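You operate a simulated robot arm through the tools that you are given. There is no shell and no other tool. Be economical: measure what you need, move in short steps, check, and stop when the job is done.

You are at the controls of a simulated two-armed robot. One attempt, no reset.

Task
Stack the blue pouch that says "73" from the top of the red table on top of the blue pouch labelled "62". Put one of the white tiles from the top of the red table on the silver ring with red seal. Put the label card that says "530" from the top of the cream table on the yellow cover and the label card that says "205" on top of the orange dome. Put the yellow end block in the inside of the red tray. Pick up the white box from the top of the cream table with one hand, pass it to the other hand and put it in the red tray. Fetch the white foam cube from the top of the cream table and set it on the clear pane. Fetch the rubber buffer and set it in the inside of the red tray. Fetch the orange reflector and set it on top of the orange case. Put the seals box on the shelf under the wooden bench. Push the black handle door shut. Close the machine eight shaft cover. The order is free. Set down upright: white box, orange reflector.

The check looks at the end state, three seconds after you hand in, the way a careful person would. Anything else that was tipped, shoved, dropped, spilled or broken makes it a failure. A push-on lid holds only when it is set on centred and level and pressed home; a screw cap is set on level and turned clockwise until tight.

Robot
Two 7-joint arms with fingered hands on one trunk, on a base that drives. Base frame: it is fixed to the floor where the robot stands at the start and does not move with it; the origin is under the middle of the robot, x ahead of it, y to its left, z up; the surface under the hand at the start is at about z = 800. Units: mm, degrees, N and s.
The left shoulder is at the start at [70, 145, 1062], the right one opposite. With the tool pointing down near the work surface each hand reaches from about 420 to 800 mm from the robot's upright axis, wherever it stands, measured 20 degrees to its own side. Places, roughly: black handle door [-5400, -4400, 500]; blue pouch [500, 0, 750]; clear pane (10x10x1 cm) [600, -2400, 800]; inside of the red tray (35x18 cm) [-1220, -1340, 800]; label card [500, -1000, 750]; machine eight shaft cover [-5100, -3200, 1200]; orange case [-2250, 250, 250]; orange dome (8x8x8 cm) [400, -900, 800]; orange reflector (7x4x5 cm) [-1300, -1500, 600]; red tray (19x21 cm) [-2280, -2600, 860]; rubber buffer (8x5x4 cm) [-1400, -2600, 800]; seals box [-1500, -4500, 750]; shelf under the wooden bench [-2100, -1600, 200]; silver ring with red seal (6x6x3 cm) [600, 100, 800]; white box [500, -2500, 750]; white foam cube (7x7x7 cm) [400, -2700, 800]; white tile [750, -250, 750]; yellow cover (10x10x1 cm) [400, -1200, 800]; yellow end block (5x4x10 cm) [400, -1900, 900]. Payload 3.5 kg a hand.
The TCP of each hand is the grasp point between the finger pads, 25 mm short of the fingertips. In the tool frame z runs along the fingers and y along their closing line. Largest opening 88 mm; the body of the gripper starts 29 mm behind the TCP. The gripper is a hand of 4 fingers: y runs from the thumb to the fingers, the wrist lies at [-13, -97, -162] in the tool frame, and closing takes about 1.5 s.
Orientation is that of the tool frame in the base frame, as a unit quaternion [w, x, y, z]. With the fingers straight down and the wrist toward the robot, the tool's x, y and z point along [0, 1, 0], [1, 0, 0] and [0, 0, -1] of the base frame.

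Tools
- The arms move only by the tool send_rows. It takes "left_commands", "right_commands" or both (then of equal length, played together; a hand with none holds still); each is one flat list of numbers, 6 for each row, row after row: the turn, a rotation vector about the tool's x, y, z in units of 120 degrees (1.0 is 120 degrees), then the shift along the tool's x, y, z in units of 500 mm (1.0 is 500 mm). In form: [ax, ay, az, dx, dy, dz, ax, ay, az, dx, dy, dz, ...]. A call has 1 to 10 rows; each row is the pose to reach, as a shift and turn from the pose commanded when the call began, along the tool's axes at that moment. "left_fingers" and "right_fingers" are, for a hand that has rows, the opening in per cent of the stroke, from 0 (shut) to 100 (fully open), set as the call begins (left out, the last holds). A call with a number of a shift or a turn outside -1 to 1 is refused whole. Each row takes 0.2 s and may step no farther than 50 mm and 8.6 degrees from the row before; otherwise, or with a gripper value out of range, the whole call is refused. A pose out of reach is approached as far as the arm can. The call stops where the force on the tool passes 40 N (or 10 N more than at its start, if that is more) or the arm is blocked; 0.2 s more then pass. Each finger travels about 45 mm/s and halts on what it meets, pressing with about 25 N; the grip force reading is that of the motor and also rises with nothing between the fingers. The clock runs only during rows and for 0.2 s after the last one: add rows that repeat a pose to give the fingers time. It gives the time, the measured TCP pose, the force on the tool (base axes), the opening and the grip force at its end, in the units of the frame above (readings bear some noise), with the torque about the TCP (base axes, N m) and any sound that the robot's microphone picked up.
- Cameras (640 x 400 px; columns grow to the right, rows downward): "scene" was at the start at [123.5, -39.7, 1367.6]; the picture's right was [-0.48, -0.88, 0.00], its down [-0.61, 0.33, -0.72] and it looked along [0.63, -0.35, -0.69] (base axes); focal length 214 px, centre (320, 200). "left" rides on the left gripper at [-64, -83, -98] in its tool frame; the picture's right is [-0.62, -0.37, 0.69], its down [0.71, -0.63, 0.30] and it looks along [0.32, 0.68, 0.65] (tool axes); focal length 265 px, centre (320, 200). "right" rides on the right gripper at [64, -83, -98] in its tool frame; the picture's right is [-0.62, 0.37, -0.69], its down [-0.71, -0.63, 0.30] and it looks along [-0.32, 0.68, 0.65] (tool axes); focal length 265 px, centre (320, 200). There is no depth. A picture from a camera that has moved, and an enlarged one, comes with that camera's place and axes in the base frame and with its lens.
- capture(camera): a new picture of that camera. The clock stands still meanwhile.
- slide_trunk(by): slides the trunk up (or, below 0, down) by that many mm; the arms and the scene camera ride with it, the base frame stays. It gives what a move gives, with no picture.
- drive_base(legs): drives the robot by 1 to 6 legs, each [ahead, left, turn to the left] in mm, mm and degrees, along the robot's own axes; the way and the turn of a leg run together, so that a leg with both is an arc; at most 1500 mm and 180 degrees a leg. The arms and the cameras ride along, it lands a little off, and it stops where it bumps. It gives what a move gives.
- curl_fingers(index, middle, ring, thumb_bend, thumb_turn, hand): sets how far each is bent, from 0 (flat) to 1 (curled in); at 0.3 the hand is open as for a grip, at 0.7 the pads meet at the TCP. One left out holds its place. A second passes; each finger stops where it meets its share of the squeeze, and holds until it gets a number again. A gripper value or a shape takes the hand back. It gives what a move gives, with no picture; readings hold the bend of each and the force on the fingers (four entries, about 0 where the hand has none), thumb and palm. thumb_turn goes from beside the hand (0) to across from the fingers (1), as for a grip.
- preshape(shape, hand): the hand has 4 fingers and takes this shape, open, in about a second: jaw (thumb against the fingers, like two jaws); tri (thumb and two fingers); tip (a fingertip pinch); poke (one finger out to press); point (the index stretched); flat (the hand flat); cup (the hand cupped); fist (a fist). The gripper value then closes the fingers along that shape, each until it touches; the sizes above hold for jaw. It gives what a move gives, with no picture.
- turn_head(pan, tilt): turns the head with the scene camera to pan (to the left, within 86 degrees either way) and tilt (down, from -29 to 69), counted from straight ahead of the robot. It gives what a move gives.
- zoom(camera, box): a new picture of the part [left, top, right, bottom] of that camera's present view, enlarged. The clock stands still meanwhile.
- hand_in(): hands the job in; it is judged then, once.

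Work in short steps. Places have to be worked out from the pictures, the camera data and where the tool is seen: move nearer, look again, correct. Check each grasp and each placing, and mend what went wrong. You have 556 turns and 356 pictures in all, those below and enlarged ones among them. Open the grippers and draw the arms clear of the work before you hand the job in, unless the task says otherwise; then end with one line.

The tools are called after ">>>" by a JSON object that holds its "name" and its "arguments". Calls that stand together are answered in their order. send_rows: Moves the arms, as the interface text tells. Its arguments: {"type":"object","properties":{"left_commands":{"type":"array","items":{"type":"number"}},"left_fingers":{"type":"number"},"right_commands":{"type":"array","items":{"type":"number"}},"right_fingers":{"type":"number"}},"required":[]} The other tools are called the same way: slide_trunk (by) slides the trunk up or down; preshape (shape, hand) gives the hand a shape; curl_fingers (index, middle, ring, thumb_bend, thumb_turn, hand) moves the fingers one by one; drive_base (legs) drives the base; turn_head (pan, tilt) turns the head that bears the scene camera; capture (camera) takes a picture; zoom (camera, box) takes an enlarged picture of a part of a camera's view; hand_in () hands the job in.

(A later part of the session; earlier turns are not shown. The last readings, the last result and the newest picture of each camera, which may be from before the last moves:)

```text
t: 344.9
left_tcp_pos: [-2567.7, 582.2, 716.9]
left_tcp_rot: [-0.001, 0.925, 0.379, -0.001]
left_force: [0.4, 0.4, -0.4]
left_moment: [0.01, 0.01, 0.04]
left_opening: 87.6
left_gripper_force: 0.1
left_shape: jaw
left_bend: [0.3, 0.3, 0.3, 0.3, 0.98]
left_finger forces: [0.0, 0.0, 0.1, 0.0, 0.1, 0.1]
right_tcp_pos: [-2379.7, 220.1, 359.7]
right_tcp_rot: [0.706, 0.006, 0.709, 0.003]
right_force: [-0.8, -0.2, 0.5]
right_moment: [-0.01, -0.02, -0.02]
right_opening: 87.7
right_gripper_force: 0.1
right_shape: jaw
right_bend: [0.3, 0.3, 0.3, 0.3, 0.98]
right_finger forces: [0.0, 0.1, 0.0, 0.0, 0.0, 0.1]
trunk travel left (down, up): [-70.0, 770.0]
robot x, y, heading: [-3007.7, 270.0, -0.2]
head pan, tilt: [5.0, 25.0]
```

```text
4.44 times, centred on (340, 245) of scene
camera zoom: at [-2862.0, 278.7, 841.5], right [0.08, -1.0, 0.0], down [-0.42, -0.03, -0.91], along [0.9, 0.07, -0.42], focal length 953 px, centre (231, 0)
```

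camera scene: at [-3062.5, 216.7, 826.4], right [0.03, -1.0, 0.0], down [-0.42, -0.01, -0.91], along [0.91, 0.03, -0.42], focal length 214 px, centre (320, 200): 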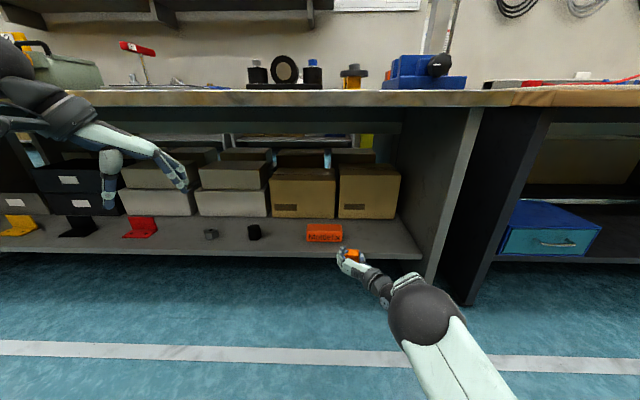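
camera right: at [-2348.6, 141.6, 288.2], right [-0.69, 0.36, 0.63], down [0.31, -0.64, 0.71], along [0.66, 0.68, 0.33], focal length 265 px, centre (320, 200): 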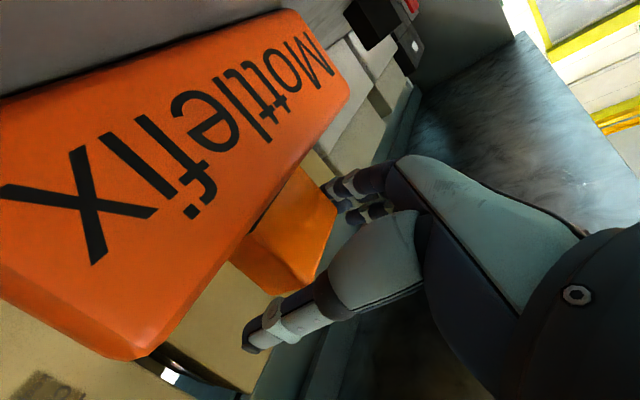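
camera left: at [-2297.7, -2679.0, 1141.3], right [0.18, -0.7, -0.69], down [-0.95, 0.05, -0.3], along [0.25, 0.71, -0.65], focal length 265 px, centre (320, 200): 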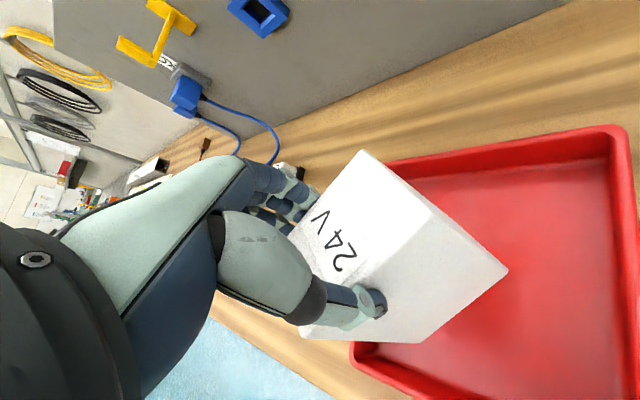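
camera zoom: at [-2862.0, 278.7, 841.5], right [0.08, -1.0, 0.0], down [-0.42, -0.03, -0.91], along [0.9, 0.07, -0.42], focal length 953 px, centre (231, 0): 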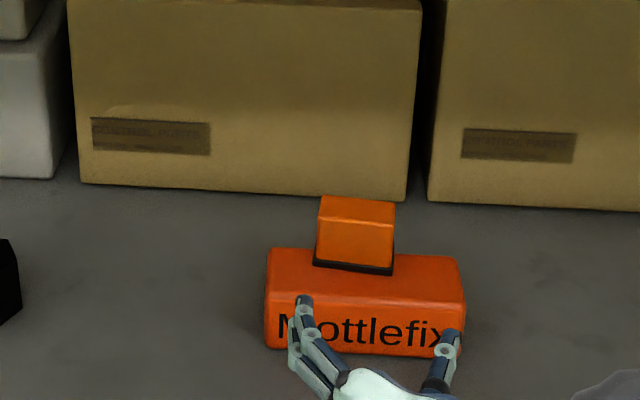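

Reflector stands upright on the case. Back away, restore trunk height, and drive sideways south toward the seals box's bench.

>>> {"name": "drive_base", "arguments": {"legs": [[-300, 0, 0]]}}

>>> {"name": "slide_trunk", "arguments": {"by": 555}}

>>> {"name": "drive_base", "arguments": {"legs": [[0, -1200, 0], [0, -1200, 0], [0, -1200, 0], [0, -1050, 0]]}}

>>> {"name": "turn_head", "arguments": {"pan": 0, "tilt": 20}}

>>> {"name": "capture", "arguments": {"camera": "scene"}}

```text
t: 346.9
left_tcp_pos: [-2865.7, 582.0, 716.3]
left_tcp_rot: [0.0, 0.927, 0.376, -0.001]
left_force: [0.4, 0.1, -0.7]
left_moment: [0.01, 0.0, 0.01]
left_opening: 87.8
left_gripper_force: 0.0
left_shape: jaw
left_bend: [0.3, 0.3, 0.3, 0.3, 0.98]
left_finger forces: [0.0, 0.2, 0.0, 0.1, 0.0, 0.1]
right_tcp_pos: [-2678.6, 218.9, 358.7]
right_tcp_rot: [0.705, 0.007, 0.709, 0.0]
right_force: [-0.5, -1.0, 0.1]
right_moment: [-0.03, 0.0, -0.01]
right_opening: 87.5
right_gripper_force: 0.2
right_shape: jaw
right_bend: [0.3, 0.3, 0.3, 0.3, 0.98]
right_finger forces: [0.0, 0.0, 0.0, 0.1, 0.0, 0.0]
trunk travel left (down, up): [-70.0, 770.0]
robot x, y, heading: [-3303.1, 274.7, -0.6]
head pan, tilt: [5.0, 25.0]
```

```text
refused: 555 is not a number from -400 to 400
```

```text
t: 369.7
left_tcp_pos: [-3139.6, -4147.1, 716.0]
left_tcp_rot: [-0.002, 0.934, 0.356, -0.001]
left_force: [-0.3, 0.6, 0.0]
left_moment: [0.0, 0.0, -0.04]
left_opening: 87.7
left_gripper_force: 0.1
left_shape: jaw
left_bend: [0.3, 0.3, 0.3, 0.3, 0.98]
left_finger forces: [0.0, 0.0, 0.0, 0.0, 0.0, 0.0]
right_tcp_pos: [-2969.3, -4518.1, 358.9]
right_tcp_rot: [0.705, 0.021, 0.709, -0.014]
right_force: [0.6, -0.3, 0.5]
right_moment: [0.0, 0.0, 0.04]
right_opening: 87.8
right_gripper_force: 0.1
right_shape: jaw
right_bend: [0.3, 0.3, 0.3, 0.3, 0.98]
right_finger forces: [0.1, 0.0, 0.0, 0.0, 0.0, 0.0]
trunk travel left (down, up): [-70.0, 770.0]
robot x, y, heading: [-3591.0, -4437.1, -3.2]
head pan, tilt: [5.0, 25.0]
```

```text
t: 370.4
left_tcp_pos: [-3140.1, -4147.3, 715.8]
left_tcp_rot: [-0.001, 0.934, 0.357, -0.001]
left_force: [0.0, -0.6, -0.4]
left_moment: [0.04, 0.0, 0.02]
left_opening: 87.5
left_gripper_force: 0.0
left_shape: jaw
left_bend: [0.3, 0.3, 0.3, 0.3, 0.98]
left_finger forces: [0.1, 0.0, 0.0, 0.0, 0.1, 0.1]
right_tcp_pos: [-2968.7, -4517.9, 360.5]
right_tcp_rot: [0.705, 0.022, 0.709, -0.015]
right_force: [0.4, 1.0, -1.1]
right_moment: [0.01, 0.0, 0.05]
right_opening: 87.6
right_gripper_force: 0.2
right_shape: jaw
right_bend: [0.3, 0.3, 0.3, 0.3, 0.98]
right_finger forces: [0.1, 0.0, 0.1, 0.1, 0.0, 0.0]
trunk travel left (down, up): [-70.0, 770.0]
robot x, y, heading: [-3593.4, -4438.5, -2.8]
head pan, tilt: [0.0, 20.0]
```

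```text
176 pictures are left
camera scene: at [-3448.0, -4445.1, 849.5], right [-0.05, -1.0, 0.0], down [-0.34, 0.02, -0.94], along [0.94, -0.05, -0.34], focal length 214 px, centre (320, 200)
```

scene: 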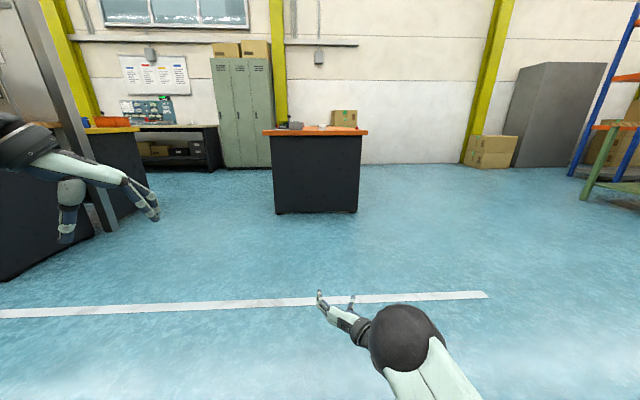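

The bench's west end is at x≈−1457. Raise the trunk and drive up to it.

>>> {"name": "slide_trunk", "arguments": {"by": 400}}

>>> {"name": "slide_trunk", "arguments": {"by": 155}}

>>> {"name": "drive_base", "arguments": {"legs": [[0, 0, 2.8], [1250, 0, 0]]}}

>>> {"name": "turn_head", "arguments": {"pan": 0, "tilt": 28}}

>>> {"name": "capture", "arguments": {"camera": "scene"}}

```text
t: 374.2
left_tcp_pos: [-3139.8, -4147.7, 1114.2]
left_tcp_rot: [-0.001, 0.934, 0.357, 0.0]
left_force: [0.0, 0.0, -1.0]
left_moment: [0.0, -0.02, 0.03]
left_opening: 87.6
left_gripper_force: 0.1
left_shape: jaw
left_bend: [0.3, 0.3, 0.3, 0.3, 0.98]
left_finger forces: [0.0, 0.0, 0.0, 0.0, 0.0, 0.0]
right_tcp_pos: [-2969.4, -4519.8, 759.7]
right_tcp_rot: [0.705, 0.022, 0.708, -0.015]
right_force: [-0.2, -0.6, 0.1]
right_moment: [-0.01, 0.0, 0.0]
right_opening: 87.8
right_gripper_force: 0.1
right_shape: jaw
right_bend: [0.3, 0.3, 0.3, 0.3, 0.98]
right_finger forces: [0.0, 0.1, 0.0, 0.0, 0.0, 0.0]
trunk travel left (down, up): [-470.0, 370.0]
robot x, y, heading: [-3591.6, -4433.6, -3.1]
head pan, tilt: [0.0, 20.0]
```

```text
t: 376.0
left_tcp_pos: [-3138.8, -4148.3, 1270.5]
left_tcp_rot: [-0.001, 0.934, 0.356, -0.001]
left_force: [-0.3, -0.5, 0.6]
left_moment: [0.02, 0.0, 0.02]
left_opening: 87.9
left_gripper_force: 0.0
left_shape: jaw
left_bend: [0.3, 0.3, 0.3, 0.3, 0.98]
left_finger forces: [0.0, 0.0, 0.1, 0.1, 0.1, 0.0]
right_tcp_pos: [-2968.5, -4517.7, 913.8]
right_tcp_rot: [0.705, 0.022, 0.708, -0.015]
right_force: [-0.1, -0.6, 0.2]
right_moment: [-0.04, -0.01, -0.01]
right_opening: 87.5
right_gripper_force: 0.0
right_shape: jaw
right_bend: [0.3, 0.3, 0.3, 0.3, 0.98]
right_finger forces: [0.0, 0.0, 0.0, 0.1, 0.0, 0.0]
trunk travel left (down, up): [-625.0, 215.0]
robot x, y, heading: [-3592.3, -4437.0, -3.1]
head pan, tilt: [0.0, 20.0]
```

```text
t: 382.7
left_tcp_pos: [-1909.3, -4111.3, 1271.5]
left_tcp_rot: [0.0, 0.922, 0.387, 0.0]
left_force: [-0.6, -1.0, 0.0]
left_moment: [-0.02, 0.07, -0.02]
left_opening: 87.7
left_gripper_force: 0.1
left_shape: jaw
left_bend: [0.3, 0.3, 0.3, 0.3, 0.98]
left_finger forces: [0.0, 0.1, 0.0, 0.0, 0.0, 0.0]
right_tcp_pos: [-1715.4, -4471.1, 913.3]
right_tcp_rot: [0.705, -0.001, 0.709, 0.008]
right_force: [0.0, 0.3, 0.7]
right_moment: [0.0, -0.02, 0.04]
right_opening: 88.1
right_gripper_force: 0.0
right_shape: jaw
right_bend: [0.3, 0.3, 0.3, 0.3, 0.98]
right_finger forces: [0.0, 0.0, 0.0, 0.0, 0.0, 0.0]
trunk travel left (down, up): [-625.0, 215.0]
robot x, y, heading: [-2342.7, -4430.0, 0.8]
head pan, tilt: [0.0, 20.0]
```

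```text
t: 383.4
left_tcp_pos: [-1910.1, -4111.1, 1270.5]
left_tcp_rot: [-0.001, 0.922, 0.388, 0.0]
left_force: [-0.3, -0.9, 0.5]
left_moment: [0.0, -0.01, 0.03]
left_opening: 87.6
left_gripper_force: 0.0
left_shape: jaw
left_bend: [0.3, 0.3, 0.3, 0.3, 0.98]
left_finger forces: [0.1, 0.0, 0.0, 0.1, 0.0, 0.0]
right_tcp_pos: [-1714.8, -4469.9, 914.2]
right_tcp_rot: [0.705, -0.001, 0.709, 0.009]
right_force: [0.6, 0.9, 0.1]
right_moment: [0.0, 0.01, 0.01]
right_opening: 87.9
right_gripper_force: 0.1
right_shape: jaw
right_bend: [0.3, 0.3, 0.3, 0.3, 0.98]
right_finger forces: [0.0, 0.1, 0.1, 0.0, 0.1, 0.1]
trunk travel left (down, up): [-625.0, 215.0]
robot x, y, heading: [-2344.1, -4427.7, 1.1]
head pan, tilt: [0.0, 28.0]
```

```text
175 pictures are left
camera scene: at [-2200.0, -4428.8, 1391.7], right [0.01, -1.0, 0.0], down [-0.47, -0.01, -0.88], along [0.88, 0.01, -0.47], focal length 214 px, centre (320, 200)
```

scene: 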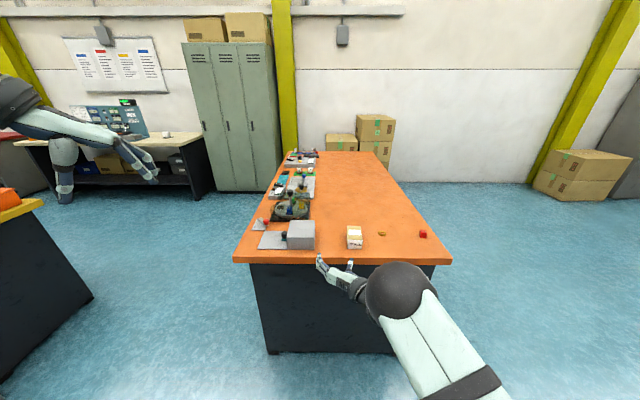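

>>> {"name": "zoom", "arguments": {"camera": "scene", "box": [230, 180, 450, 270]}}

>>> {"name": "zoom", "arguments": {"camera": "scene", "box": [325, 210, 395, 260]}}

```text
2.91 times, centred on (340, 225) of scene
camera zoom: at [-2200.0, -4428.8, 1391.7], right [0.01, -1.0, 0.0], down [-0.47, -0.01, -0.88], along [0.88, 0.01, -0.47], focal length 624 px, centre (262, 127)
```

zoom: 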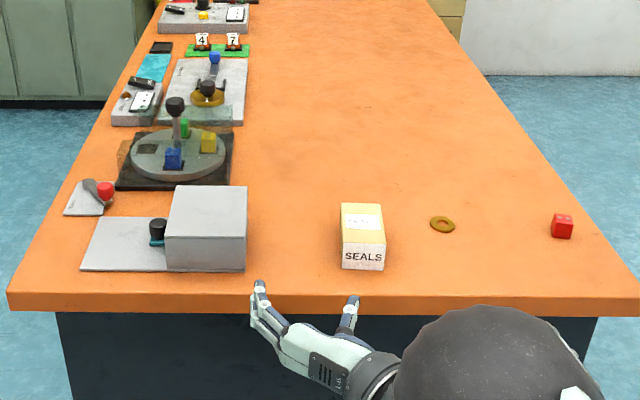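

```text
8.00 times, centred on (360, 235) of scene
camera zoom: at [-2200.0, -4428.8, 1391.7], right [0.01, -1.0, 0.0], down [-0.47, -0.01, -0.88], along [0.88, 0.01, -0.47], focal length 1716 px, centre (0, -80)
```

zoom: 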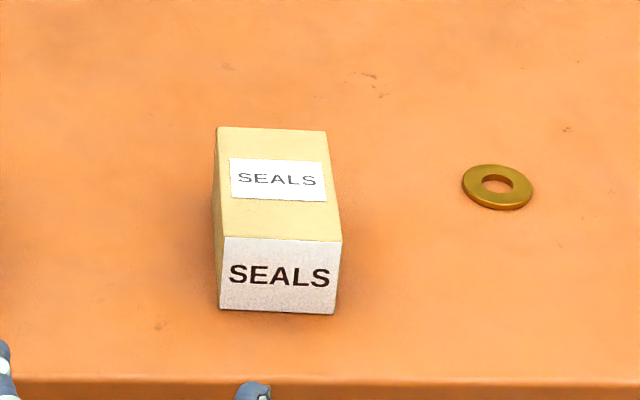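

The SEALS box (about 60×95×48) is centred near [−1470,−4567] on an 800-high top. I'll grip it top-down with the left hand, closing along y; first rotate the left hand.

>>> {"name": "send_rows", "arguments": {"left_commands": [0, 0, -0.0706, 0.018, 0.03, 0.03, 0, 0, -0.1412, 0.036, 0.06, 0.06, 0, 0, -0.2118, 0.054, 0.09, 0.09, 0, 0, -0.2824, 0.072, 0.12, 0.12, 0, 0, -0.353, 0.09, 0.15, 0.15, 0, 0, -0.4236, 0.108, 0.18, 0.18, 0, 0, -0.4942, 0.126, 0.21, 0.21, 0, 0, -0.5648, 0.144, 0.24, 0.24, 0, 0, -0.6354, 0.162, 0.27, 0.27, 0, 0, -0.706, 0.181, 0.299, 0.3]}}

>>> {"name": "send_rows", "arguments": {"left_commands": [0, 0, -0.0706, 0, 0, 0, 0, 0, -0.1412, 0, 0, 0, 0, 0, -0.2118, 0, 0, 0, 0, 0, -0.2824, 0, 0, 0, 0, 0, -0.353, 0, 0, 0, 0, 0, -0.4236, 0, 0, 0]}}

>>> {"name": "drive_base", "arguments": {"legs": [[0, -389, -1.0], [215, 0, 0]]}}

>>> {"name": "capture", "arguments": {"camera": "left"}}

```text
t: 385.6
left_tcp_pos: [-1736.6, -4150.5, 1121.7]
left_tcp_rot: [-0.001, 0.42, 0.908, 0.0]
left_force: [-0.9, -0.3, -0.3]
left_moment: [-0.01, 0.03, -0.01]
left_opening: 87.7
left_gripper_force: 0.1
left_shape: jaw
left_bend: [0.3, 0.3, 0.3, 0.3, 0.98]
left_finger forces: [0.1, 0.1, 0.0, 0.1, 0.0, 0.0]
right_tcp_pos: [-1714.1, -4470.4, 912.4]
right_tcp_rot: [0.705, -0.001, 0.709, 0.008]
right_force: [0.2, -0.1, -0.3]
right_moment: [0.06, 0.0, 0.0]
right_opening: 87.7
right_gripper_force: 0.0
right_shape: jaw
right_bend: [0.3, 0.3, 0.3, 0.3, 0.98]
right_finger forces: [0.1, 0.0, 0.1, 0.0, 0.0, 0.0]
trunk travel left (down, up): [-625.0, 215.0]
robot x, y, heading: [-2341.2, -4430.0, 0.9]
head pan, tilt: [0.0, 28.0]
```

```text
t: 387.0
left_tcp_pos: [-1739.2, -4151.9, 1119.1]
left_tcp_rot: [-0.001, -0.01, 1.0, 0.0]
left_force: [0.3, 0.5, 0.8]
left_moment: [0.0, -0.02, -0.03]
left_opening: 87.8
left_gripper_force: 0.0
left_shape: jaw
left_bend: [0.3, 0.3, 0.3, 0.3, 0.98]
left_finger forces: [0.1, 0.0, 0.0, 0.0, 0.1, 0.1]
right_tcp_pos: [-1714.2, -4469.2, 914.1]
right_tcp_rot: [0.705, -0.001, 0.71, 0.008]
right_force: [0.2, 0.6, -0.9]
right_moment: [-0.02, -0.02, -0.02]
right_opening: 87.9
right_gripper_force: 0.1
right_shape: jaw
right_bend: [0.3, 0.3, 0.3, 0.3, 0.98]
right_finger forces: [0.0, 0.0, 0.0, 0.1, 0.0, 0.0]
trunk travel left (down, up): [-625.0, 215.0]
robot x, y, heading: [-2346.1, -4430.9, 1.0]
head pan, tilt: [0.0, 28.0]
```

```text
t: 390.7
left_tcp_pos: [-1520.7, -4543.4, 1120.6]
left_tcp_rot: [0.0, -0.006, 1.0, 0.001]
left_force: [0.9, -1.0, 0.1]
left_moment: [0.01, 0.0, 0.0]
left_opening: 88.0
left_gripper_force: 0.1
left_shape: jaw
left_bend: [0.3, 0.3, 0.3, 0.3, 0.98]
left_finger forces: [0.1, 0.1, 0.1, 0.1, 0.0, 0.0]
right_tcp_pos: [-1499.0, -4862.8, 914.6]
right_tcp_rot: [0.706, 0.002, 0.709, 0.006]
right_force: [0.4, 0.1, -0.1]
right_moment: [0.01, 0.01, 0.02]
right_opening: 87.5
right_gripper_force: 0.0
right_shape: jaw
right_bend: [0.3, 0.3, 0.3, 0.3, 0.98]
right_finger forces: [0.0, 0.0, 0.0, 0.0, 0.0, 0.0]
trunk travel left (down, up): [-625.0, 215.0]
robot x, y, heading: [-2127.1, -4815.8, 0.3]
head pan, tilt: [0.0, 28.0]
```

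```text
172 pictures are left
camera left: at [-1456.0, -4624.8, 1218.2], right [0.62, -0.36, -0.69], down [-0.71, -0.64, -0.3], along [-0.33, 0.68, -0.65], focal length 265 px, centre (320, 200)
```

left: 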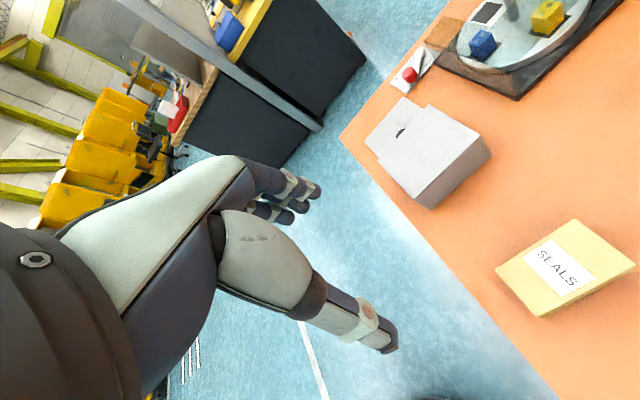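

Combining views, the box top is at about z 823, centre [−1440,−4571], yaw −3.5°. Move above it.

>>> {"name": "send_rows", "arguments": {"left_commands": [0, 0, 0.012, -0.04, -0.014, 0.04, 0, 0, 0.024, -0.08, -0.027, 0.1, 0, 0, 0.035, -0.12, -0.041, 0.18, 0, 0, 0.035, -0.162, -0.055, 0.26, 0, 0, 0.035, -0.162, -0.055, 0.35, 0, 0, 0.035, -0.162, -0.055, 0.44, 0, 0, 0.035, -0.162, -0.055, 0.46]}}

>>> {"name": "capture", "arguments": {"camera": "left"}}

```text
t: 392.3
left_tcp_pos: [-1451.0, -4569.9, 900.7]
left_tcp_rot: [-0.001, 0.03, 1.0, 0.001]
left_force: [-0.2, 0.0, 0.2]
left_moment: [0.0, 0.03, 0.02]
left_opening: 87.8
left_gripper_force: 0.1
left_shape: jaw
left_bend: [0.3, 0.3, 0.3, 0.3, 0.98]
left_finger forces: [0.1, 0.0, 0.1, 0.1, 0.0, 0.0]
left hand out of reach, approached as far as the arm can: row 4, 5, 6, 7
right_tcp_pos: [-1498.8, -4863.9, 914.1]
right_tcp_rot: [0.705, 0.002, 0.709, 0.006]
right_force: [-0.3, 0.6, -0.4]
right_moment: [0.0, 0.01, 0.02]
right_opening: 87.9
right_gripper_force: 0.0
right_shape: jaw
right_bend: [0.3, 0.3, 0.3, 0.3, 0.98]
right_finger forces: [0.0, 0.0, 0.1, 0.1, 0.0, 0.0]
trunk travel left (down, up): [-625.0, 215.0]
robot x, y, heading: [-2124.9, -4819.8, 0.2]
head pan, tilt: [0.0, 28.0]
```

```text
171 pictures are left
camera left: at [-1392.4, -4655.7, 997.6], right [0.6, -0.4, -0.69], down [-0.75, -0.58, -0.31], along [-0.28, 0.7, -0.65], focal length 265 px, centre (320, 200)
```

left: 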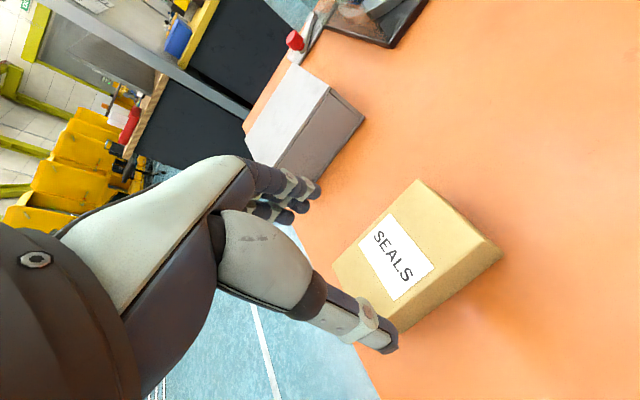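

Well aligned. Descend to z≈808 with care, then close.

>>> {"name": "send_rows", "arguments": {"left_commands": [0, 0, 0, -0.01, 0.002, 0.05, 0, 0, 0, -0.016, 0.002, 0.11, 0, 0, 0, -0.016, 0.002, 0.16, 0, 0, 0, -0.016, 0.002, 0.18, 0, 0, 0, -0.016, 0.002, 0.186, 0, 0, 0, -0.016, 0.002, 0.186]}}

>>> {"name": "send_rows", "arguments": {"left_commands": [0, 0, 0, 0, 0, 0, 0, 0, 0, 0, 0, 0, 0, 0, 0, 0, 0, 0, 0, 0, 0, 0, 0, 0, 0, 0, 0, 0, 0, 0, 0, 0, 0, 0, 0, 0], "left_fingers": 0}}

>>> {"name": "capture", "arguments": {"camera": "left"}}

```text
t: 393.7
left_tcp_pos: [-1457.0, -4563.7, 811.8]
left_tcp_rot: [0.0, 0.031, 1.0, 0.001]
left_force: [0.1, -3.0, 4.3]
left_moment: [-0.07, 0.0, 0.04]
left_opening: 88.3
left_gripper_force: 0.1
left_shape: jaw
left_bend: [0.3, 0.3, 0.3, 0.29, 0.97]
left_finger forces: [0.6, 0.1, 0.0, 0.0, 3.5, 0.0]
left hand out of reach, approached as far as the arm can: row 2, 3, 4, 5, 6
right_tcp_pos: [-1499.3, -4863.6, 915.1]
right_tcp_rot: [0.705, 0.002, 0.709, 0.005]
right_force: [0.4, 0.6, 1.2]
right_moment: [0.0, 0.01, 0.01]
right_opening: 87.8
right_gripper_force: 0.1
right_shape: jaw
right_bend: [0.3, 0.3, 0.3, 0.3, 0.98]
right_finger forces: [0.1, 0.0, 0.0, 0.0, 0.1, 0.0]
trunk travel left (down, up): [-625.0, 215.0]
robot x, y, heading: [-2127.8, -4818.9, 0.4]
head pan, tilt: [0.0, 28.0]
```

```text
t: 395.1
left_tcp_pos: [-1457.8, -4563.0, 811.7]
left_tcp_rot: [0.0, 0.031, 1.0, 0.001]
left_force: [2.1, -0.2, 5.8]
left_moment: [0.25, 0.03, -0.08]
left_opening: 60.5
left_gripper_force: 25.2
left_shape: jaw
left_bend: [0.31, 0.41, 0.37, 0.55, 0.98]
left_finger forces: [13.6, 12.3, 3.3, 0.1, 29.3, 0.1]
right_tcp_pos: [-1498.8, -4862.7, 914.6]
right_tcp_rot: [0.705, 0.002, 0.709, 0.006]
right_force: [-0.4, 0.6, -0.1]
right_moment: [-0.02, -0.01, 0.01]
right_opening: 87.3
right_gripper_force: 0.0
right_shape: jaw
right_bend: [0.3, 0.3, 0.3, 0.3, 0.98]
right_finger forces: [0.0, 0.1, 0.0, 0.1, 0.1, 0.1]
trunk travel left (down, up): [-625.0, 215.0]
robot x, y, heading: [-2128.1, -4817.5, 0.4]
head pan, tilt: [0.0, 28.0]
```

```text
170 pictures are left
camera left: at [-1398.4, -4649.3, 909.3], right [0.6, -0.4, -0.69], down [-0.75, -0.58, -0.31], along [-0.28, 0.7, -0.65], focal length 265 px, centre (320, 200)
```

left: 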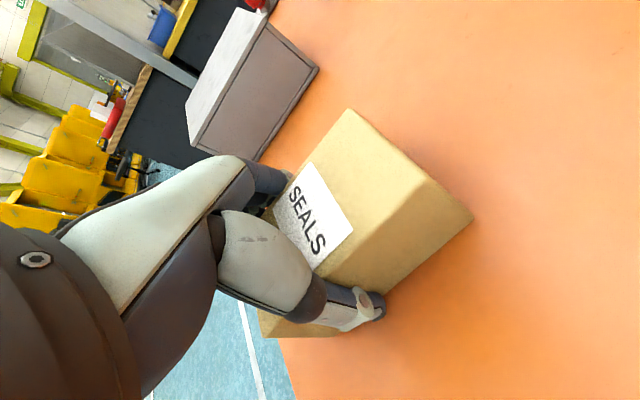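

Box gripped at 60 mm. Lift and check.

>>> {"name": "send_rows", "arguments": {"left_commands": [0, 0, 0, 0.0, 0, -0.03, 0, 0, 0, 0.0, 0, -0.08, 0, 0, 0, 0.02, 0, -0.14, 0, 0, 0, 0.06, 0, -0.2]}}

>>> {"name": "capture", "arguments": {"camera": "left"}}

```text
t: 396.1
left_tcp_pos: [-1485.2, -4561.7, 911.0]
left_tcp_rot: [-0.001, 0.032, 0.999, 0.001]
left_force: [-0.8, -0.4, -2.2]
left_moment: [-0.01, 0.03, -0.04]
left_opening: 60.5
left_gripper_force: 24.8
left_shape: jaw
left_bend: [0.31, 0.42, 0.37, 0.55, 0.98]
left_finger forces: [12.9, 12.0, 3.2, 0.1, 28.2, 0.1]
right_tcp_pos: [-1499.0, -4863.0, 915.1]
right_tcp_rot: [0.706, 0.002, 0.709, 0.006]
right_force: [0.0, -0.7, -1.0]
right_moment: [0.03, 0.01, -0.05]
right_opening: 87.5
right_gripper_force: 0.1
right_shape: jaw
right_bend: [0.3, 0.3, 0.3, 0.3, 0.98]
right_finger forces: [0.0, 0.0, 0.0, 0.0, 0.0, 0.0]
trunk travel left (down, up): [-625.0, 215.0]
robot x, y, heading: [-2124.2, -4817.2, 0.4]
head pan, tilt: [0.0, 28.0]
```

```text
169 pictures are left
camera left: at [-1427.4, -4647.8, 1008.1], right [0.59, -0.41, -0.69], down [-0.75, -0.58, -0.3], along [-0.28, 0.7, -0.65], focal length 265 px, centre (320, 200)
```

left: 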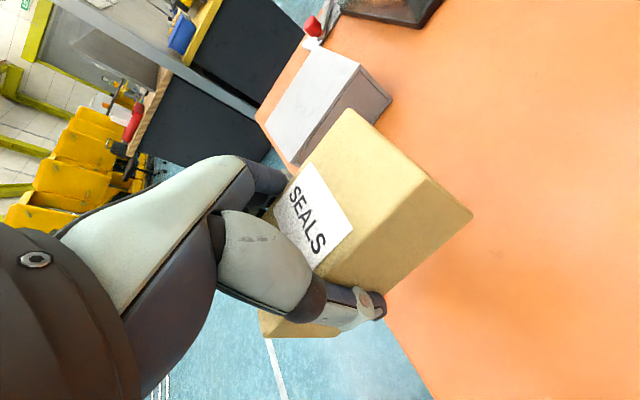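

Secure. Retract the right hand a bit, back away, and drive to the west side of the wooden bench.

>>> {"name": "send_rows", "arguments": {"right_commands": [0, 0, 0, -0.05, -0.05, -0.06, 0, 0, 0, -0.1, -0.1, -0.12, 0, 0, 0, -0.15, -0.15, -0.18, 0, 0, 0, -0.2, -0.2, -0.24]}}

>>> {"name": "drive_base", "arguments": {"legs": [[-1100, 0, 0], [0, 1000, 0], [0, 1000, 0], [0, 900, 0]]}}

>>> {"name": "turn_head", "arguments": {"pan": 0, "tilt": 35}}

>>> {"name": "capture", "arguments": {"camera": "scene"}}

```text
t: 397.1
left_tcp_pos: [-1487.4, -4561.2, 910.1]
left_tcp_rot: [0.0, 0.031, 1.0, 0.001]
left_force: [0.7, 0.4, -1.6]
left_moment: [0.05, 0.02, 0.01]
left_opening: 60.5
left_gripper_force: 25.2
left_shape: jaw
left_bend: [0.31, 0.42, 0.37, 0.55, 0.98]
left_finger forces: [13.1, 11.8, 3.1, 0.1, 28.1, 0.0]
right_tcp_pos: [-1612.4, -4966.0, 1024.2]
right_tcp_rot: [0.705, 0.002, 0.709, 0.008]
right_force: [0.4, 0.0, 0.1]
right_moment: [0.0, 0.02, -0.01]
right_opening: 87.9
right_gripper_force: 0.0
right_shape: jaw
right_bend: [0.3, 0.3, 0.3, 0.3, 0.98]
right_finger forces: [0.0, 0.0, 0.0, 0.1, 0.2, 0.1]
right hand out of reach, approached as far as the arm can: row 4
trunk travel left (down, up): [-625.0, 215.0]
robot x, y, heading: [-2123.9, -4817.5, 0.4]
head pan, tilt: [0.0, 28.0]
```

```text
t: 416.8
left_tcp_pos: [-2776.4, -1589.4, 910.3]
left_tcp_rot: [0.0, -0.009, 1.0, 0.001]
left_force: [0.5, -0.2, -1.5]
left_moment: [-0.01, 0.01, 0.03]
left_opening: 60.4
left_gripper_force: 25.0
left_shape: jaw
left_bend: [0.31, 0.42, 0.37, 0.55, 0.98]
left_finger forces: [13.1, 11.9, 3.0, 0.0, 28.1, 0.0]
right_tcp_pos: [-2868.4, -2003.1, 1022.6]
right_tcp_rot: [0.703, -0.028, 0.71, 0.035]
right_force: [-0.1, -0.4, -0.2]
right_moment: [0.0, 0.04, 0.04]
right_opening: 87.6
right_gripper_force: 0.1
right_shape: jaw
right_bend: [0.3, 0.3, 0.3, 0.3, 0.98]
right_finger forces: [0.1, 0.0, 0.0, 0.0, 0.0, 0.0]
trunk travel left (down, up): [-625.0, 215.0]
robot x, y, heading: [-3392.9, -1900.1, 4.9]
head pan, tilt: [0.0, 28.0]
```

```text
t: 417.5
left_tcp_pos: [-2777.2, -1588.6, 909.8]
left_tcp_rot: [0.0, -0.01, 1.0, 0.001]
left_force: [-1.0, 0.0, -1.5]
left_moment: [-0.02, 0.02, 0.02]
left_opening: 60.4
left_gripper_force: 25.3
left_shape: jaw
left_bend: [0.31, 0.42, 0.37, 0.55, 0.98]
left_finger forces: [13.0, 11.9, 3.0, 0.0, 28.1, 0.0]
right_tcp_pos: [-2867.5, -2003.3, 1022.6]
right_tcp_rot: [0.703, -0.027, 0.709, 0.035]
right_force: [-0.1, 0.1, -0.2]
right_moment: [-0.03, 0.02, -0.02]
right_opening: 87.9
right_gripper_force: 0.1
right_shape: jaw
right_bend: [0.3, 0.3, 0.3, 0.3, 0.98]
right_finger forces: [0.1, 0.0, 0.0, 0.0, 0.0, 0.0]
trunk travel left (down, up): [-625.0, 215.0]
robot x, y, heading: [-3395.4, -1899.5, 4.9]
head pan, tilt: [0.0, 35.0]
```

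```text
168 pictures are left
camera scene: at [-3254.7, -1886.2, 1380.7], right [0.09, -1.0, 0.0], down [-0.57, -0.05, -0.82], along [0.82, 0.07, -0.57], focal length 214 px, centre (320, 200)
```

scene: 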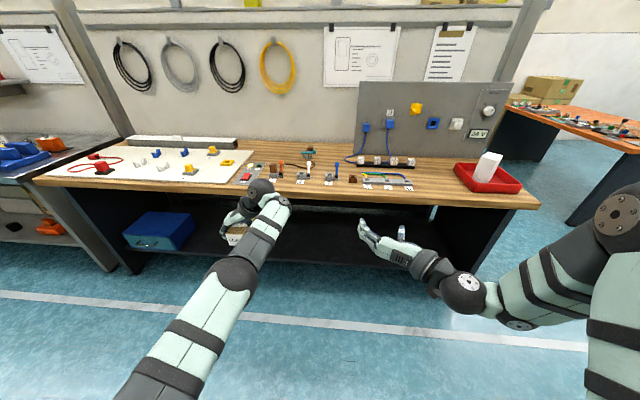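

Shelf is empty besides a blue box at its north end. Straighten, lower the trunk, and look.

>>> {"name": "drive_base", "arguments": {"legs": [[0, 0, -4.9]]}}

>>> {"name": "slide_trunk", "arguments": {"by": -400}}

>>> {"name": "slide_trunk", "arguments": {"by": -160}}

>>> {"name": "turn_head", "arguments": {"pan": 15, "tilt": 25}}

>>> {"name": "capture", "arguments": {"camera": "scene"}}

```text
t: 418.4
left_tcp_pos: [-2753.4, -1643.8, 909.1]
left_tcp_rot: [0.0, 0.032, 0.999, 0.0]
left_force: [0.5, 0.8, -2.3]
left_moment: [0.04, 0.02, 0.0]
left_opening: 60.2
left_gripper_force: 24.5
left_shape: jaw
left_bend: [0.31, 0.42, 0.37, 0.55, 0.98]
left_finger forces: [13.1, 11.8, 3.2, 0.0, 28.1, 0.0]
right_tcp_pos: [-2878.8, -2047.2, 1022.3]
right_tcp_rot: [0.704, 0.001, 0.71, 0.006]
right_force: [-0.3, -1.1, 0.3]
right_moment: [0.0, 0.0, 0.0]
right_opening: 88.0
right_gripper_force: 0.0
right_shape: jaw
right_bend: [0.3, 0.3, 0.3, 0.3, 0.98]
right_finger forces: [0.0, 0.0, 0.1, 0.1, 0.0, 0.0]
trunk travel left (down, up): [-625.0, 215.0]
robot x, y, heading: [-3391.9, -1898.8, 0.1]
head pan, tilt: [0.0, 35.0]
```

```text
t: 422.2
left_tcp_pos: [-2752.4, -1642.5, 509.2]
left_tcp_rot: [-0.001, 0.033, 0.999, 0.002]
left_force: [-1.3, -1.4, -1.8]
left_moment: [-0.02, 0.03, 0.0]
left_opening: 60.1
left_gripper_force: 24.7
left_shape: jaw
left_bend: [0.31, 0.42, 0.37, 0.55, 0.98]
left_finger forces: [13.2, 11.9, 3.1, 0.0, 28.1, 0.0]
right_tcp_pos: [-2879.1, -2048.1, 621.8]
right_tcp_rot: [0.705, 0.002, 0.71, 0.006]
right_force: [-0.1, -0.1, 0.0]
right_moment: [-0.05, -0.01, 0.01]
right_opening: 87.7
right_gripper_force: 0.0
right_shape: jaw
right_bend: [0.3, 0.3, 0.3, 0.3, 0.98]
right_finger forces: [0.0, 0.1, 0.0, 0.1, 0.0, 0.1]
trunk travel left (down, up): [-225.0, 615.0]
robot x, y, heading: [-3392.0, -1894.8, 0.2]
head pan, tilt: [0.0, 35.0]
```

```text
t: 424.0
left_tcp_pos: [-2752.5, -1642.9, 350.1]
left_tcp_rot: [0.0, 0.032, 0.999, 0.001]
left_force: [0.1, 0.6, -1.9]
left_moment: [0.01, 0.03, 0.02]
left_opening: 60.4
left_gripper_force: 24.8
left_shape: jaw
left_bend: [0.31, 0.42, 0.37, 0.55, 0.98]
left_finger forces: [13.2, 11.9, 3.0, 0.0, 28.1, 0.1]
right_tcp_pos: [-2879.5, -2047.0, 462.0]
right_tcp_rot: [0.704, 0.003, 0.71, 0.005]
right_force: [0.0, 0.8, -0.5]
right_moment: [-0.01, -0.01, -0.01]
right_opening: 87.8
right_gripper_force: 0.1
right_shape: jaw
right_bend: [0.3, 0.3, 0.3, 0.3, 0.98]
right_finger forces: [0.1, 0.1, 0.0, 0.0, 0.0, 0.0]
trunk travel left (down, up): [-65.0, 775.0]
robot x, y, heading: [-3392.8, -1897.7, 0.3]
head pan, tilt: [0.0, 35.0]
```

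```text
t: 424.8
left_tcp_pos: [-2753.5, -1642.5, 349.8]
left_tcp_rot: [0.0, 0.032, 0.999, 0.001]
left_force: [-0.7, 0.2, -2.3]
left_moment: [0.01, 0.06, -0.03]
left_opening: 60.2
left_gripper_force: 25.3
left_shape: jaw
left_bend: [0.31, 0.42, 0.37, 0.55, 0.98]
left_finger forces: [13.1, 12.0, 3.1, 0.0, 28.1, 0.1]
right_tcp_pos: [-2879.9, -2047.7, 462.9]
right_tcp_rot: [0.704, 0.002, 0.71, 0.006]
right_force: [0.1, 0.1, -0.8]
right_moment: [-0.02, -0.02, 0.0]
right_opening: 87.9
right_gripper_force: 0.1
right_shape: jaw
right_bend: [0.3, 0.3, 0.3, 0.3, 0.98]
right_finger forces: [0.1, 0.0, 0.0, 0.0, 0.1, 0.0]
trunk travel left (down, up): [-65.0, 775.0]
robot x, y, heading: [-3393.3, -1900.9, 0.3]
head pan, tilt: [15.0, 25.0]
```

```text
167 pictures are left
camera scene: at [-3253.6, -1874.2, 836.4], right [0.26, -0.97, 0.0], down [-0.41, -0.11, -0.91], along [0.87, 0.24, -0.42], focal length 214 px, centre (320, 200)
```

scene: 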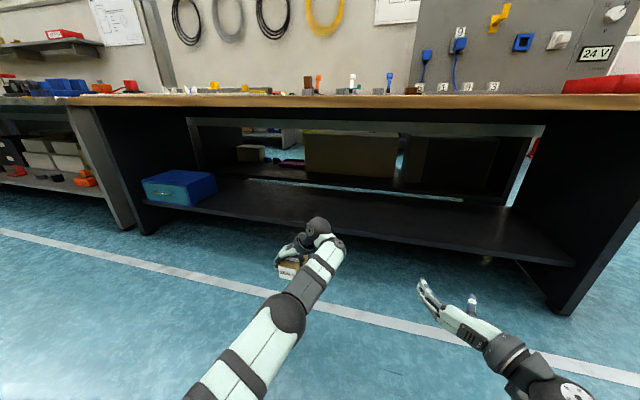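

Shelf top seems near z≈265, front edge x≈−2390. Box bottom is at about 313, so drive forward 455 mm.

>>> {"name": "drive_base", "arguments": {"legs": [[250, 0, 0]]}}

>>> {"name": "capture", "arguments": {"camera": "left"}}

>>> {"name": "capture", "arguments": {"camera": "scene"}}

```text
t: 426.6
left_tcp_pos: [-2497.6, -1643.5, 349.5]
left_tcp_rot: [-0.001, 0.032, 0.999, 0.002]
left_force: [-0.5, -0.3, -1.5]
left_moment: [0.01, 0.02, 0.01]
left_opening: 60.3
left_gripper_force: 24.9
left_shape: jaw
left_bend: [0.31, 0.42, 0.37, 0.55, 0.98]
left_finger forces: [13.1, 11.9, 3.1, 0.0, 28.1, 0.0]
right_tcp_pos: [-2623.3, -2046.7, 461.1]
right_tcp_rot: [0.703, 0.002, 0.711, 0.005]
right_force: [0.2, 0.4, 0.0]
right_moment: [-0.01, 0.02, 0.03]
right_opening: 87.8
right_gripper_force: 0.0
right_shape: jaw
right_bend: [0.3, 0.3, 0.3, 0.3, 0.98]
right_finger forces: [0.1, 0.0, 0.0, 0.0, 0.0, 0.0]
trunk travel left (down, up): [-65.0, 775.0]
robot x, y, heading: [-3136.3, -1897.7, 0.2]
head pan, tilt: [15.0, 25.0]
```

```text
166 pictures are left
camera left: at [-2439.4, -1728.1, 447.2], right [0.59, -0.41, -0.69], down [-0.75, -0.58, -0.3], along [-0.28, 0.7, -0.65], focal length 265 px, centre (320, 200)
```

left: 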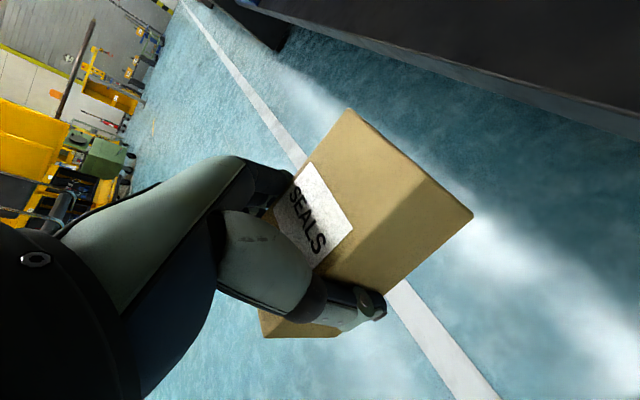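

```text
165 pictures are left
camera scene: at [-2998.1, -1873.3, 836.4], right [0.26, -0.96, 0.0], down [-0.41, -0.11, -0.91], along [0.87, 0.24, -0.42], focal length 214 px, centre (320, 200)
```

scene: 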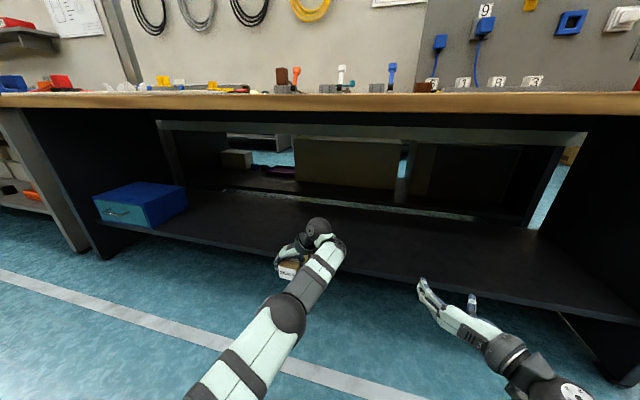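

>>> {"name": "zoom", "arguments": {"camera": "scene", "box": [340, 200, 480, 300]}}

>>> {"name": "zoom", "arguments": {"camera": "left", "box": [360, 0, 640, 160]}}

```text
4.00 times, centred on (410, 250) of scene
camera zoom: at [-2998.1, -1873.3, 836.4], right [0.26, -0.96, 0.0], down [-0.41, -0.11, -0.91], along [0.87, 0.24, -0.42], focal length 858 px, centre (-40, 0)
```

zoom: 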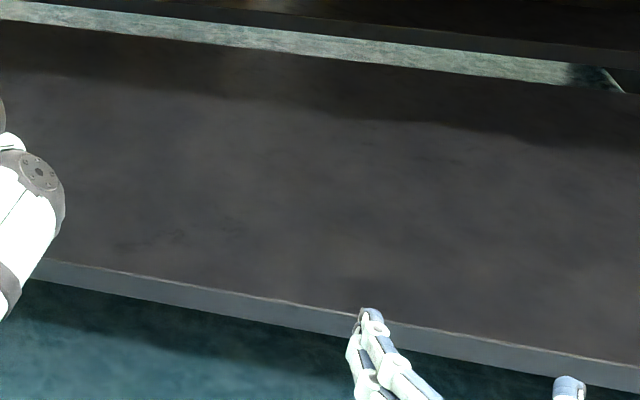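

```text
2.29 times, centred on (500, 80) of left
camera zoom: at [-2439.4, -1728.1, 447.2], right [0.59, -0.41, -0.69], down [-0.75, -0.58, -0.3], along [-0.28, 0.7, -0.65], focal length 607 px, centre (-91, 474)
```

zoom: 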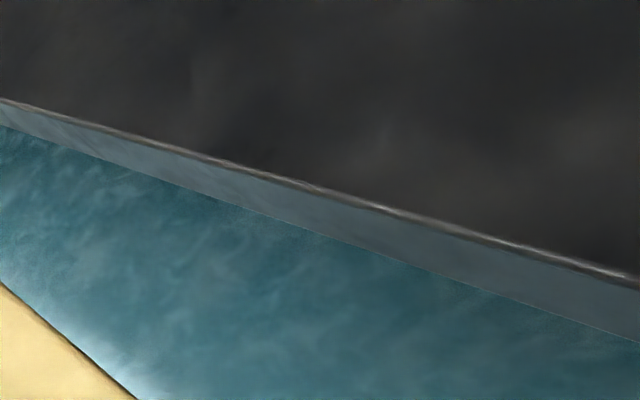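

Triangulated: shelf top z≈247, front edge x≈−2343. Drive forward 230 and check.

>>> {"name": "drive_base", "arguments": {"legs": [[230, 0, 0]]}}

>>> {"name": "capture", "arguments": {"camera": "left"}}

>>> {"name": "capture", "arguments": {"camera": "scene"}}

```text
t: 428.4
left_tcp_pos: [-2259.9, -1641.4, 349.0]
left_tcp_rot: [0.0, 0.032, 0.999, 0.001]
left_force: [-0.1, 0.5, -1.8]
left_moment: [0.02, 0.06, 0.02]
left_opening: 60.1
left_gripper_force: 24.7
left_shape: jaw
left_bend: [0.31, 0.42, 0.37, 0.55, 0.98]
left_finger forces: [13.1, 11.9, 3.1, 0.1, 28.1, 0.1]
right_tcp_pos: [-2385.8, -2046.3, 461.7]
right_tcp_rot: [0.704, 0.003, 0.71, 0.004]
right_force: [-0.1, 0.5, 0.2]
right_moment: [-0.01, 0.0, -0.01]
right_opening: 87.9
right_gripper_force: 0.2
right_shape: jaw
right_bend: [0.3, 0.3, 0.3, 0.3, 0.98]
right_finger forces: [0.1, 0.0, 0.0, 0.0, 0.1, 0.1]
trunk travel left (down, up): [-65.0, 775.0]
robot x, y, heading: [-2900.3, -1898.7, 0.2]
head pan, tilt: [15.0, 25.0]
```

```text
162 pictures are left
camera left: at [-2201.6, -1727.8, 447.1], right [0.59, -0.41, -0.69], down [-0.75, -0.58, -0.3], along [-0.28, 0.7, -0.65], focal length 265 px, centre (320, 200)
```

left: 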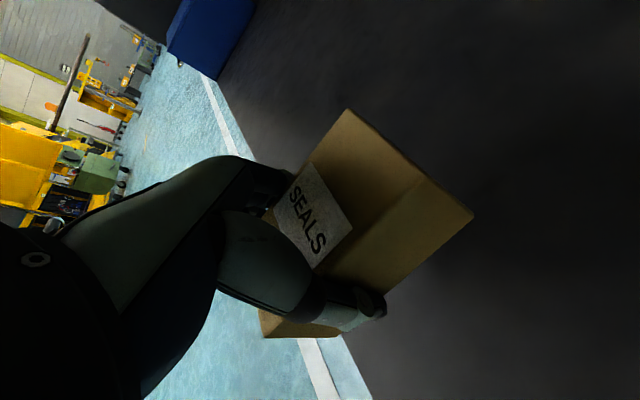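

```text
161 pictures are left
camera scene: at [-2760.3, -1872.6, 836.4], right [0.26, -0.97, 0.0], down [-0.41, -0.11, -0.91], along [0.87, 0.24, -0.42], focal length 214 px, centre (320, 200)
```

scene: 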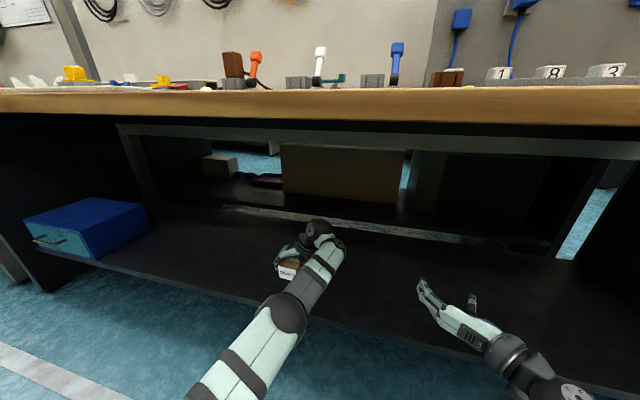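

Box is above the shelf. Lower until contact.

>>> {"name": "send_rows", "arguments": {"left_commands": [0, 0, 0, 0, 0, 0.04, 0, 0, 0, 0, 0, 0.08, 0, 0, 0, 0, 0, 0.1, 0, 0, 0, 0, 0, 0.112, 0, 0, 0, 0, 0, 0.12, 0, 0, 0, 0, 0, 0.128, 0, 0, 0, 0, 0, 0.136, 0, 0, 0, 0, 0, 0.144, 0, 0, 0, 0, 0, 0.15]}}

>>> {"name": "capture", "arguments": {"camera": "left"}}

```text
t: 430.4
left_tcp_pos: [-2260.5, -1642.6, 280.8]
left_tcp_rot: [0.004, 0.032, 0.999, 0.003]
left_force: [-0.9, -6.2, 21.3]
left_moment: [0.46, 0.16, 0.03]
left_opening: 58.6
left_gripper_force: 25.0
left_shape: jaw
left_bend: [0.31, 0.42, 0.37, 0.56, 0.98]
left_finger forces: [11.5, 11.8, 3.5, 0.0, 32.2, 0.0]
right_tcp_pos: [-2387.6, -2046.8, 463.7]
right_tcp_rot: [0.706, 0.003, 0.708, 0.005]
right_force: [-0.2, -0.1, 0.1]
right_moment: [0.02, -0.02, 0.02]
right_opening: 87.9
right_gripper_force: 0.1
right_shape: jaw
right_bend: [0.3, 0.3, 0.3, 0.3, 0.98]
right_finger forces: [0.0, 0.0, 0.0, 0.0, 0.0, 0.1]
trunk travel left (down, up): [-65.0, 775.0]
robot x, y, heading: [-2900.3, -1895.0, 0.2]
head pan, tilt: [15.0, 25.0]
```

```text
160 pictures are left
camera left: at [-2201.8, -1729.0, 378.4], right [0.6, -0.41, -0.69], down [-0.75, -0.58, -0.31], along [-0.27, 0.71, -0.65], focal length 265 px, centre (320, 200)
```

left: 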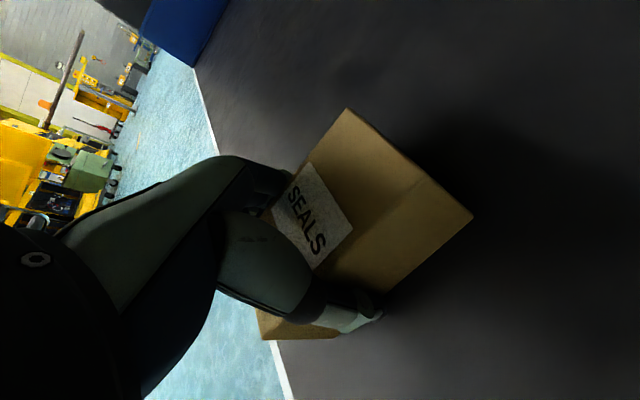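

Contact at 21 N. Ease up, then spread the fingers and rise.

>>> {"name": "send_rows", "arguments": {"left_commands": [0, 0, 0, 0, 0, -0.006, 0, 0, 0, 0, 0, -0.01, 0, 0, 0, 0, 0, -0.01]}}

>>> {"name": "curl_fingers", "arguments": {"hand": "left", "index": 0.15, "middle": 0.15, "ring": 0.15, "thumb_bend": 0.15}}

>>> {"name": "send_rows", "arguments": {"left_commands": [0, 0, 0, 0, 0, -0.03, 0, 0, 0, 0, 0, -0.08, 0, 0, 0, 0, 0, -0.14, 0, 0, 0, 0, 0, -0.2]}}

>>> {"name": "capture", "arguments": {"camera": "left"}}

```text
t: 431.2
left_tcp_pos: [-2260.5, -1643.2, 281.1]
left_tcp_rot: [0.0, 0.034, 0.999, 0.001]
left_force: [3.5, -4.0, 11.8]
left_moment: [0.28, 0.03, -0.05]
left_opening: 58.7
left_gripper_force: 25.5
left_shape: jaw
left_bend: [0.32, 0.42, 0.37, 0.56, 0.98]
left_finger forces: [11.0, 11.7, 3.3, 0.0, 30.1, 0.1]
right_tcp_pos: [-2386.7, -2046.0, 462.7]
right_tcp_rot: [0.704, 0.003, 0.71, 0.005]
right_force: [-0.4, -0.3, -0.1]
right_moment: [-0.02, -0.04, 0.0]
right_opening: 87.7
right_gripper_force: 0.0
right_shape: jaw
right_bend: [0.3, 0.3, 0.3, 0.3, 0.98]
right_finger forces: [0.0, 0.0, 0.0, 0.0, 0.1, 0.1]
trunk travel left (down, up): [-65.0, 775.0]
robot x, y, heading: [-2900.9, -1894.5, 0.0]
head pan, tilt: [15.0, 25.0]
```

```text
t: 432.2
left_tcp_pos: [-2260.6, -1641.2, 279.3]
left_tcp_rot: [0.0, 0.032, 0.999, 0.001]
left_force: [-0.2, 0.0, 0.2]
left_moment: [-0.05, -0.02, -0.01]
left_opening: 111.4
left_gripper_force: 0.0
left_shape: fingers
left_bend: [0.15, 0.15, 0.15, 0.15, 1.0]
left_finger forces: [0.1, 0.0, 0.1, 0.0, 0.0, 0.0]
right_tcp_pos: [-2385.8, -2047.1, 462.1]
right_tcp_rot: [0.704, 0.002, 0.71, 0.005]
right_force: [-0.6, -0.7, 0.5]
right_moment: [0.0, 0.01, -0.03]
right_opening: 87.6
right_gripper_force: 0.1
right_shape: jaw
right_bend: [0.3, 0.3, 0.3, 0.3, 0.98]
right_finger forces: [0.1, 0.1, 0.0, 0.1, 0.0, 0.0]
trunk travel left (down, up): [-65.0, 775.0]
robot x, y, heading: [-2903.2, -1897.5, 0.3]
head pan, tilt: [15.0, 25.0]
```

```text
t: 433.2
left_tcp_pos: [-2259.7, -1640.5, 377.5]
left_tcp_rot: [0.0, 0.032, 0.999, 0.001]
left_force: [0.4, 0.9, -0.8]
left_moment: [0.02, 0.03, 0.02]
left_opening: 111.7
left_gripper_force: 0.0
left_shape: fingers
left_bend: [0.15, 0.15, 0.15, 0.15, 1.0]
left_finger forces: [0.0, 0.0, 0.0, 0.1, 0.0, 0.0]
right_tcp_pos: [-2386.2, -2045.6, 462.6]
right_tcp_rot: [0.703, 0.003, 0.711, 0.004]
right_force: [-0.3, 0.2, -0.2]
right_moment: [0.01, 0.01, -0.02]
right_opening: 87.7
right_gripper_force: 0.0
right_shape: jaw
right_bend: [0.3, 0.3, 0.3, 0.3, 0.98]
right_finger forces: [0.0, 0.0, 0.1, 0.0, 0.0, 0.1]
trunk travel left (down, up): [-65.0, 775.0]
robot x, y, heading: [-2899.5, -1896.6, 0.2]
head pan, tilt: [15.0, 25.0]
```

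```text
159 pictures are left
camera left: at [-2200.5, -1726.7, 476.2], right [0.59, -0.41, -0.69], down [-0.75, -0.58, -0.3], along [-0.28, 0.7, -0.65], focal length 265 px, centre (320, 200)
```

left: 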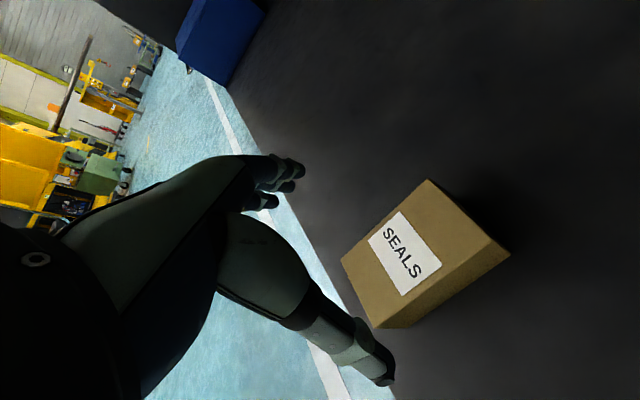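

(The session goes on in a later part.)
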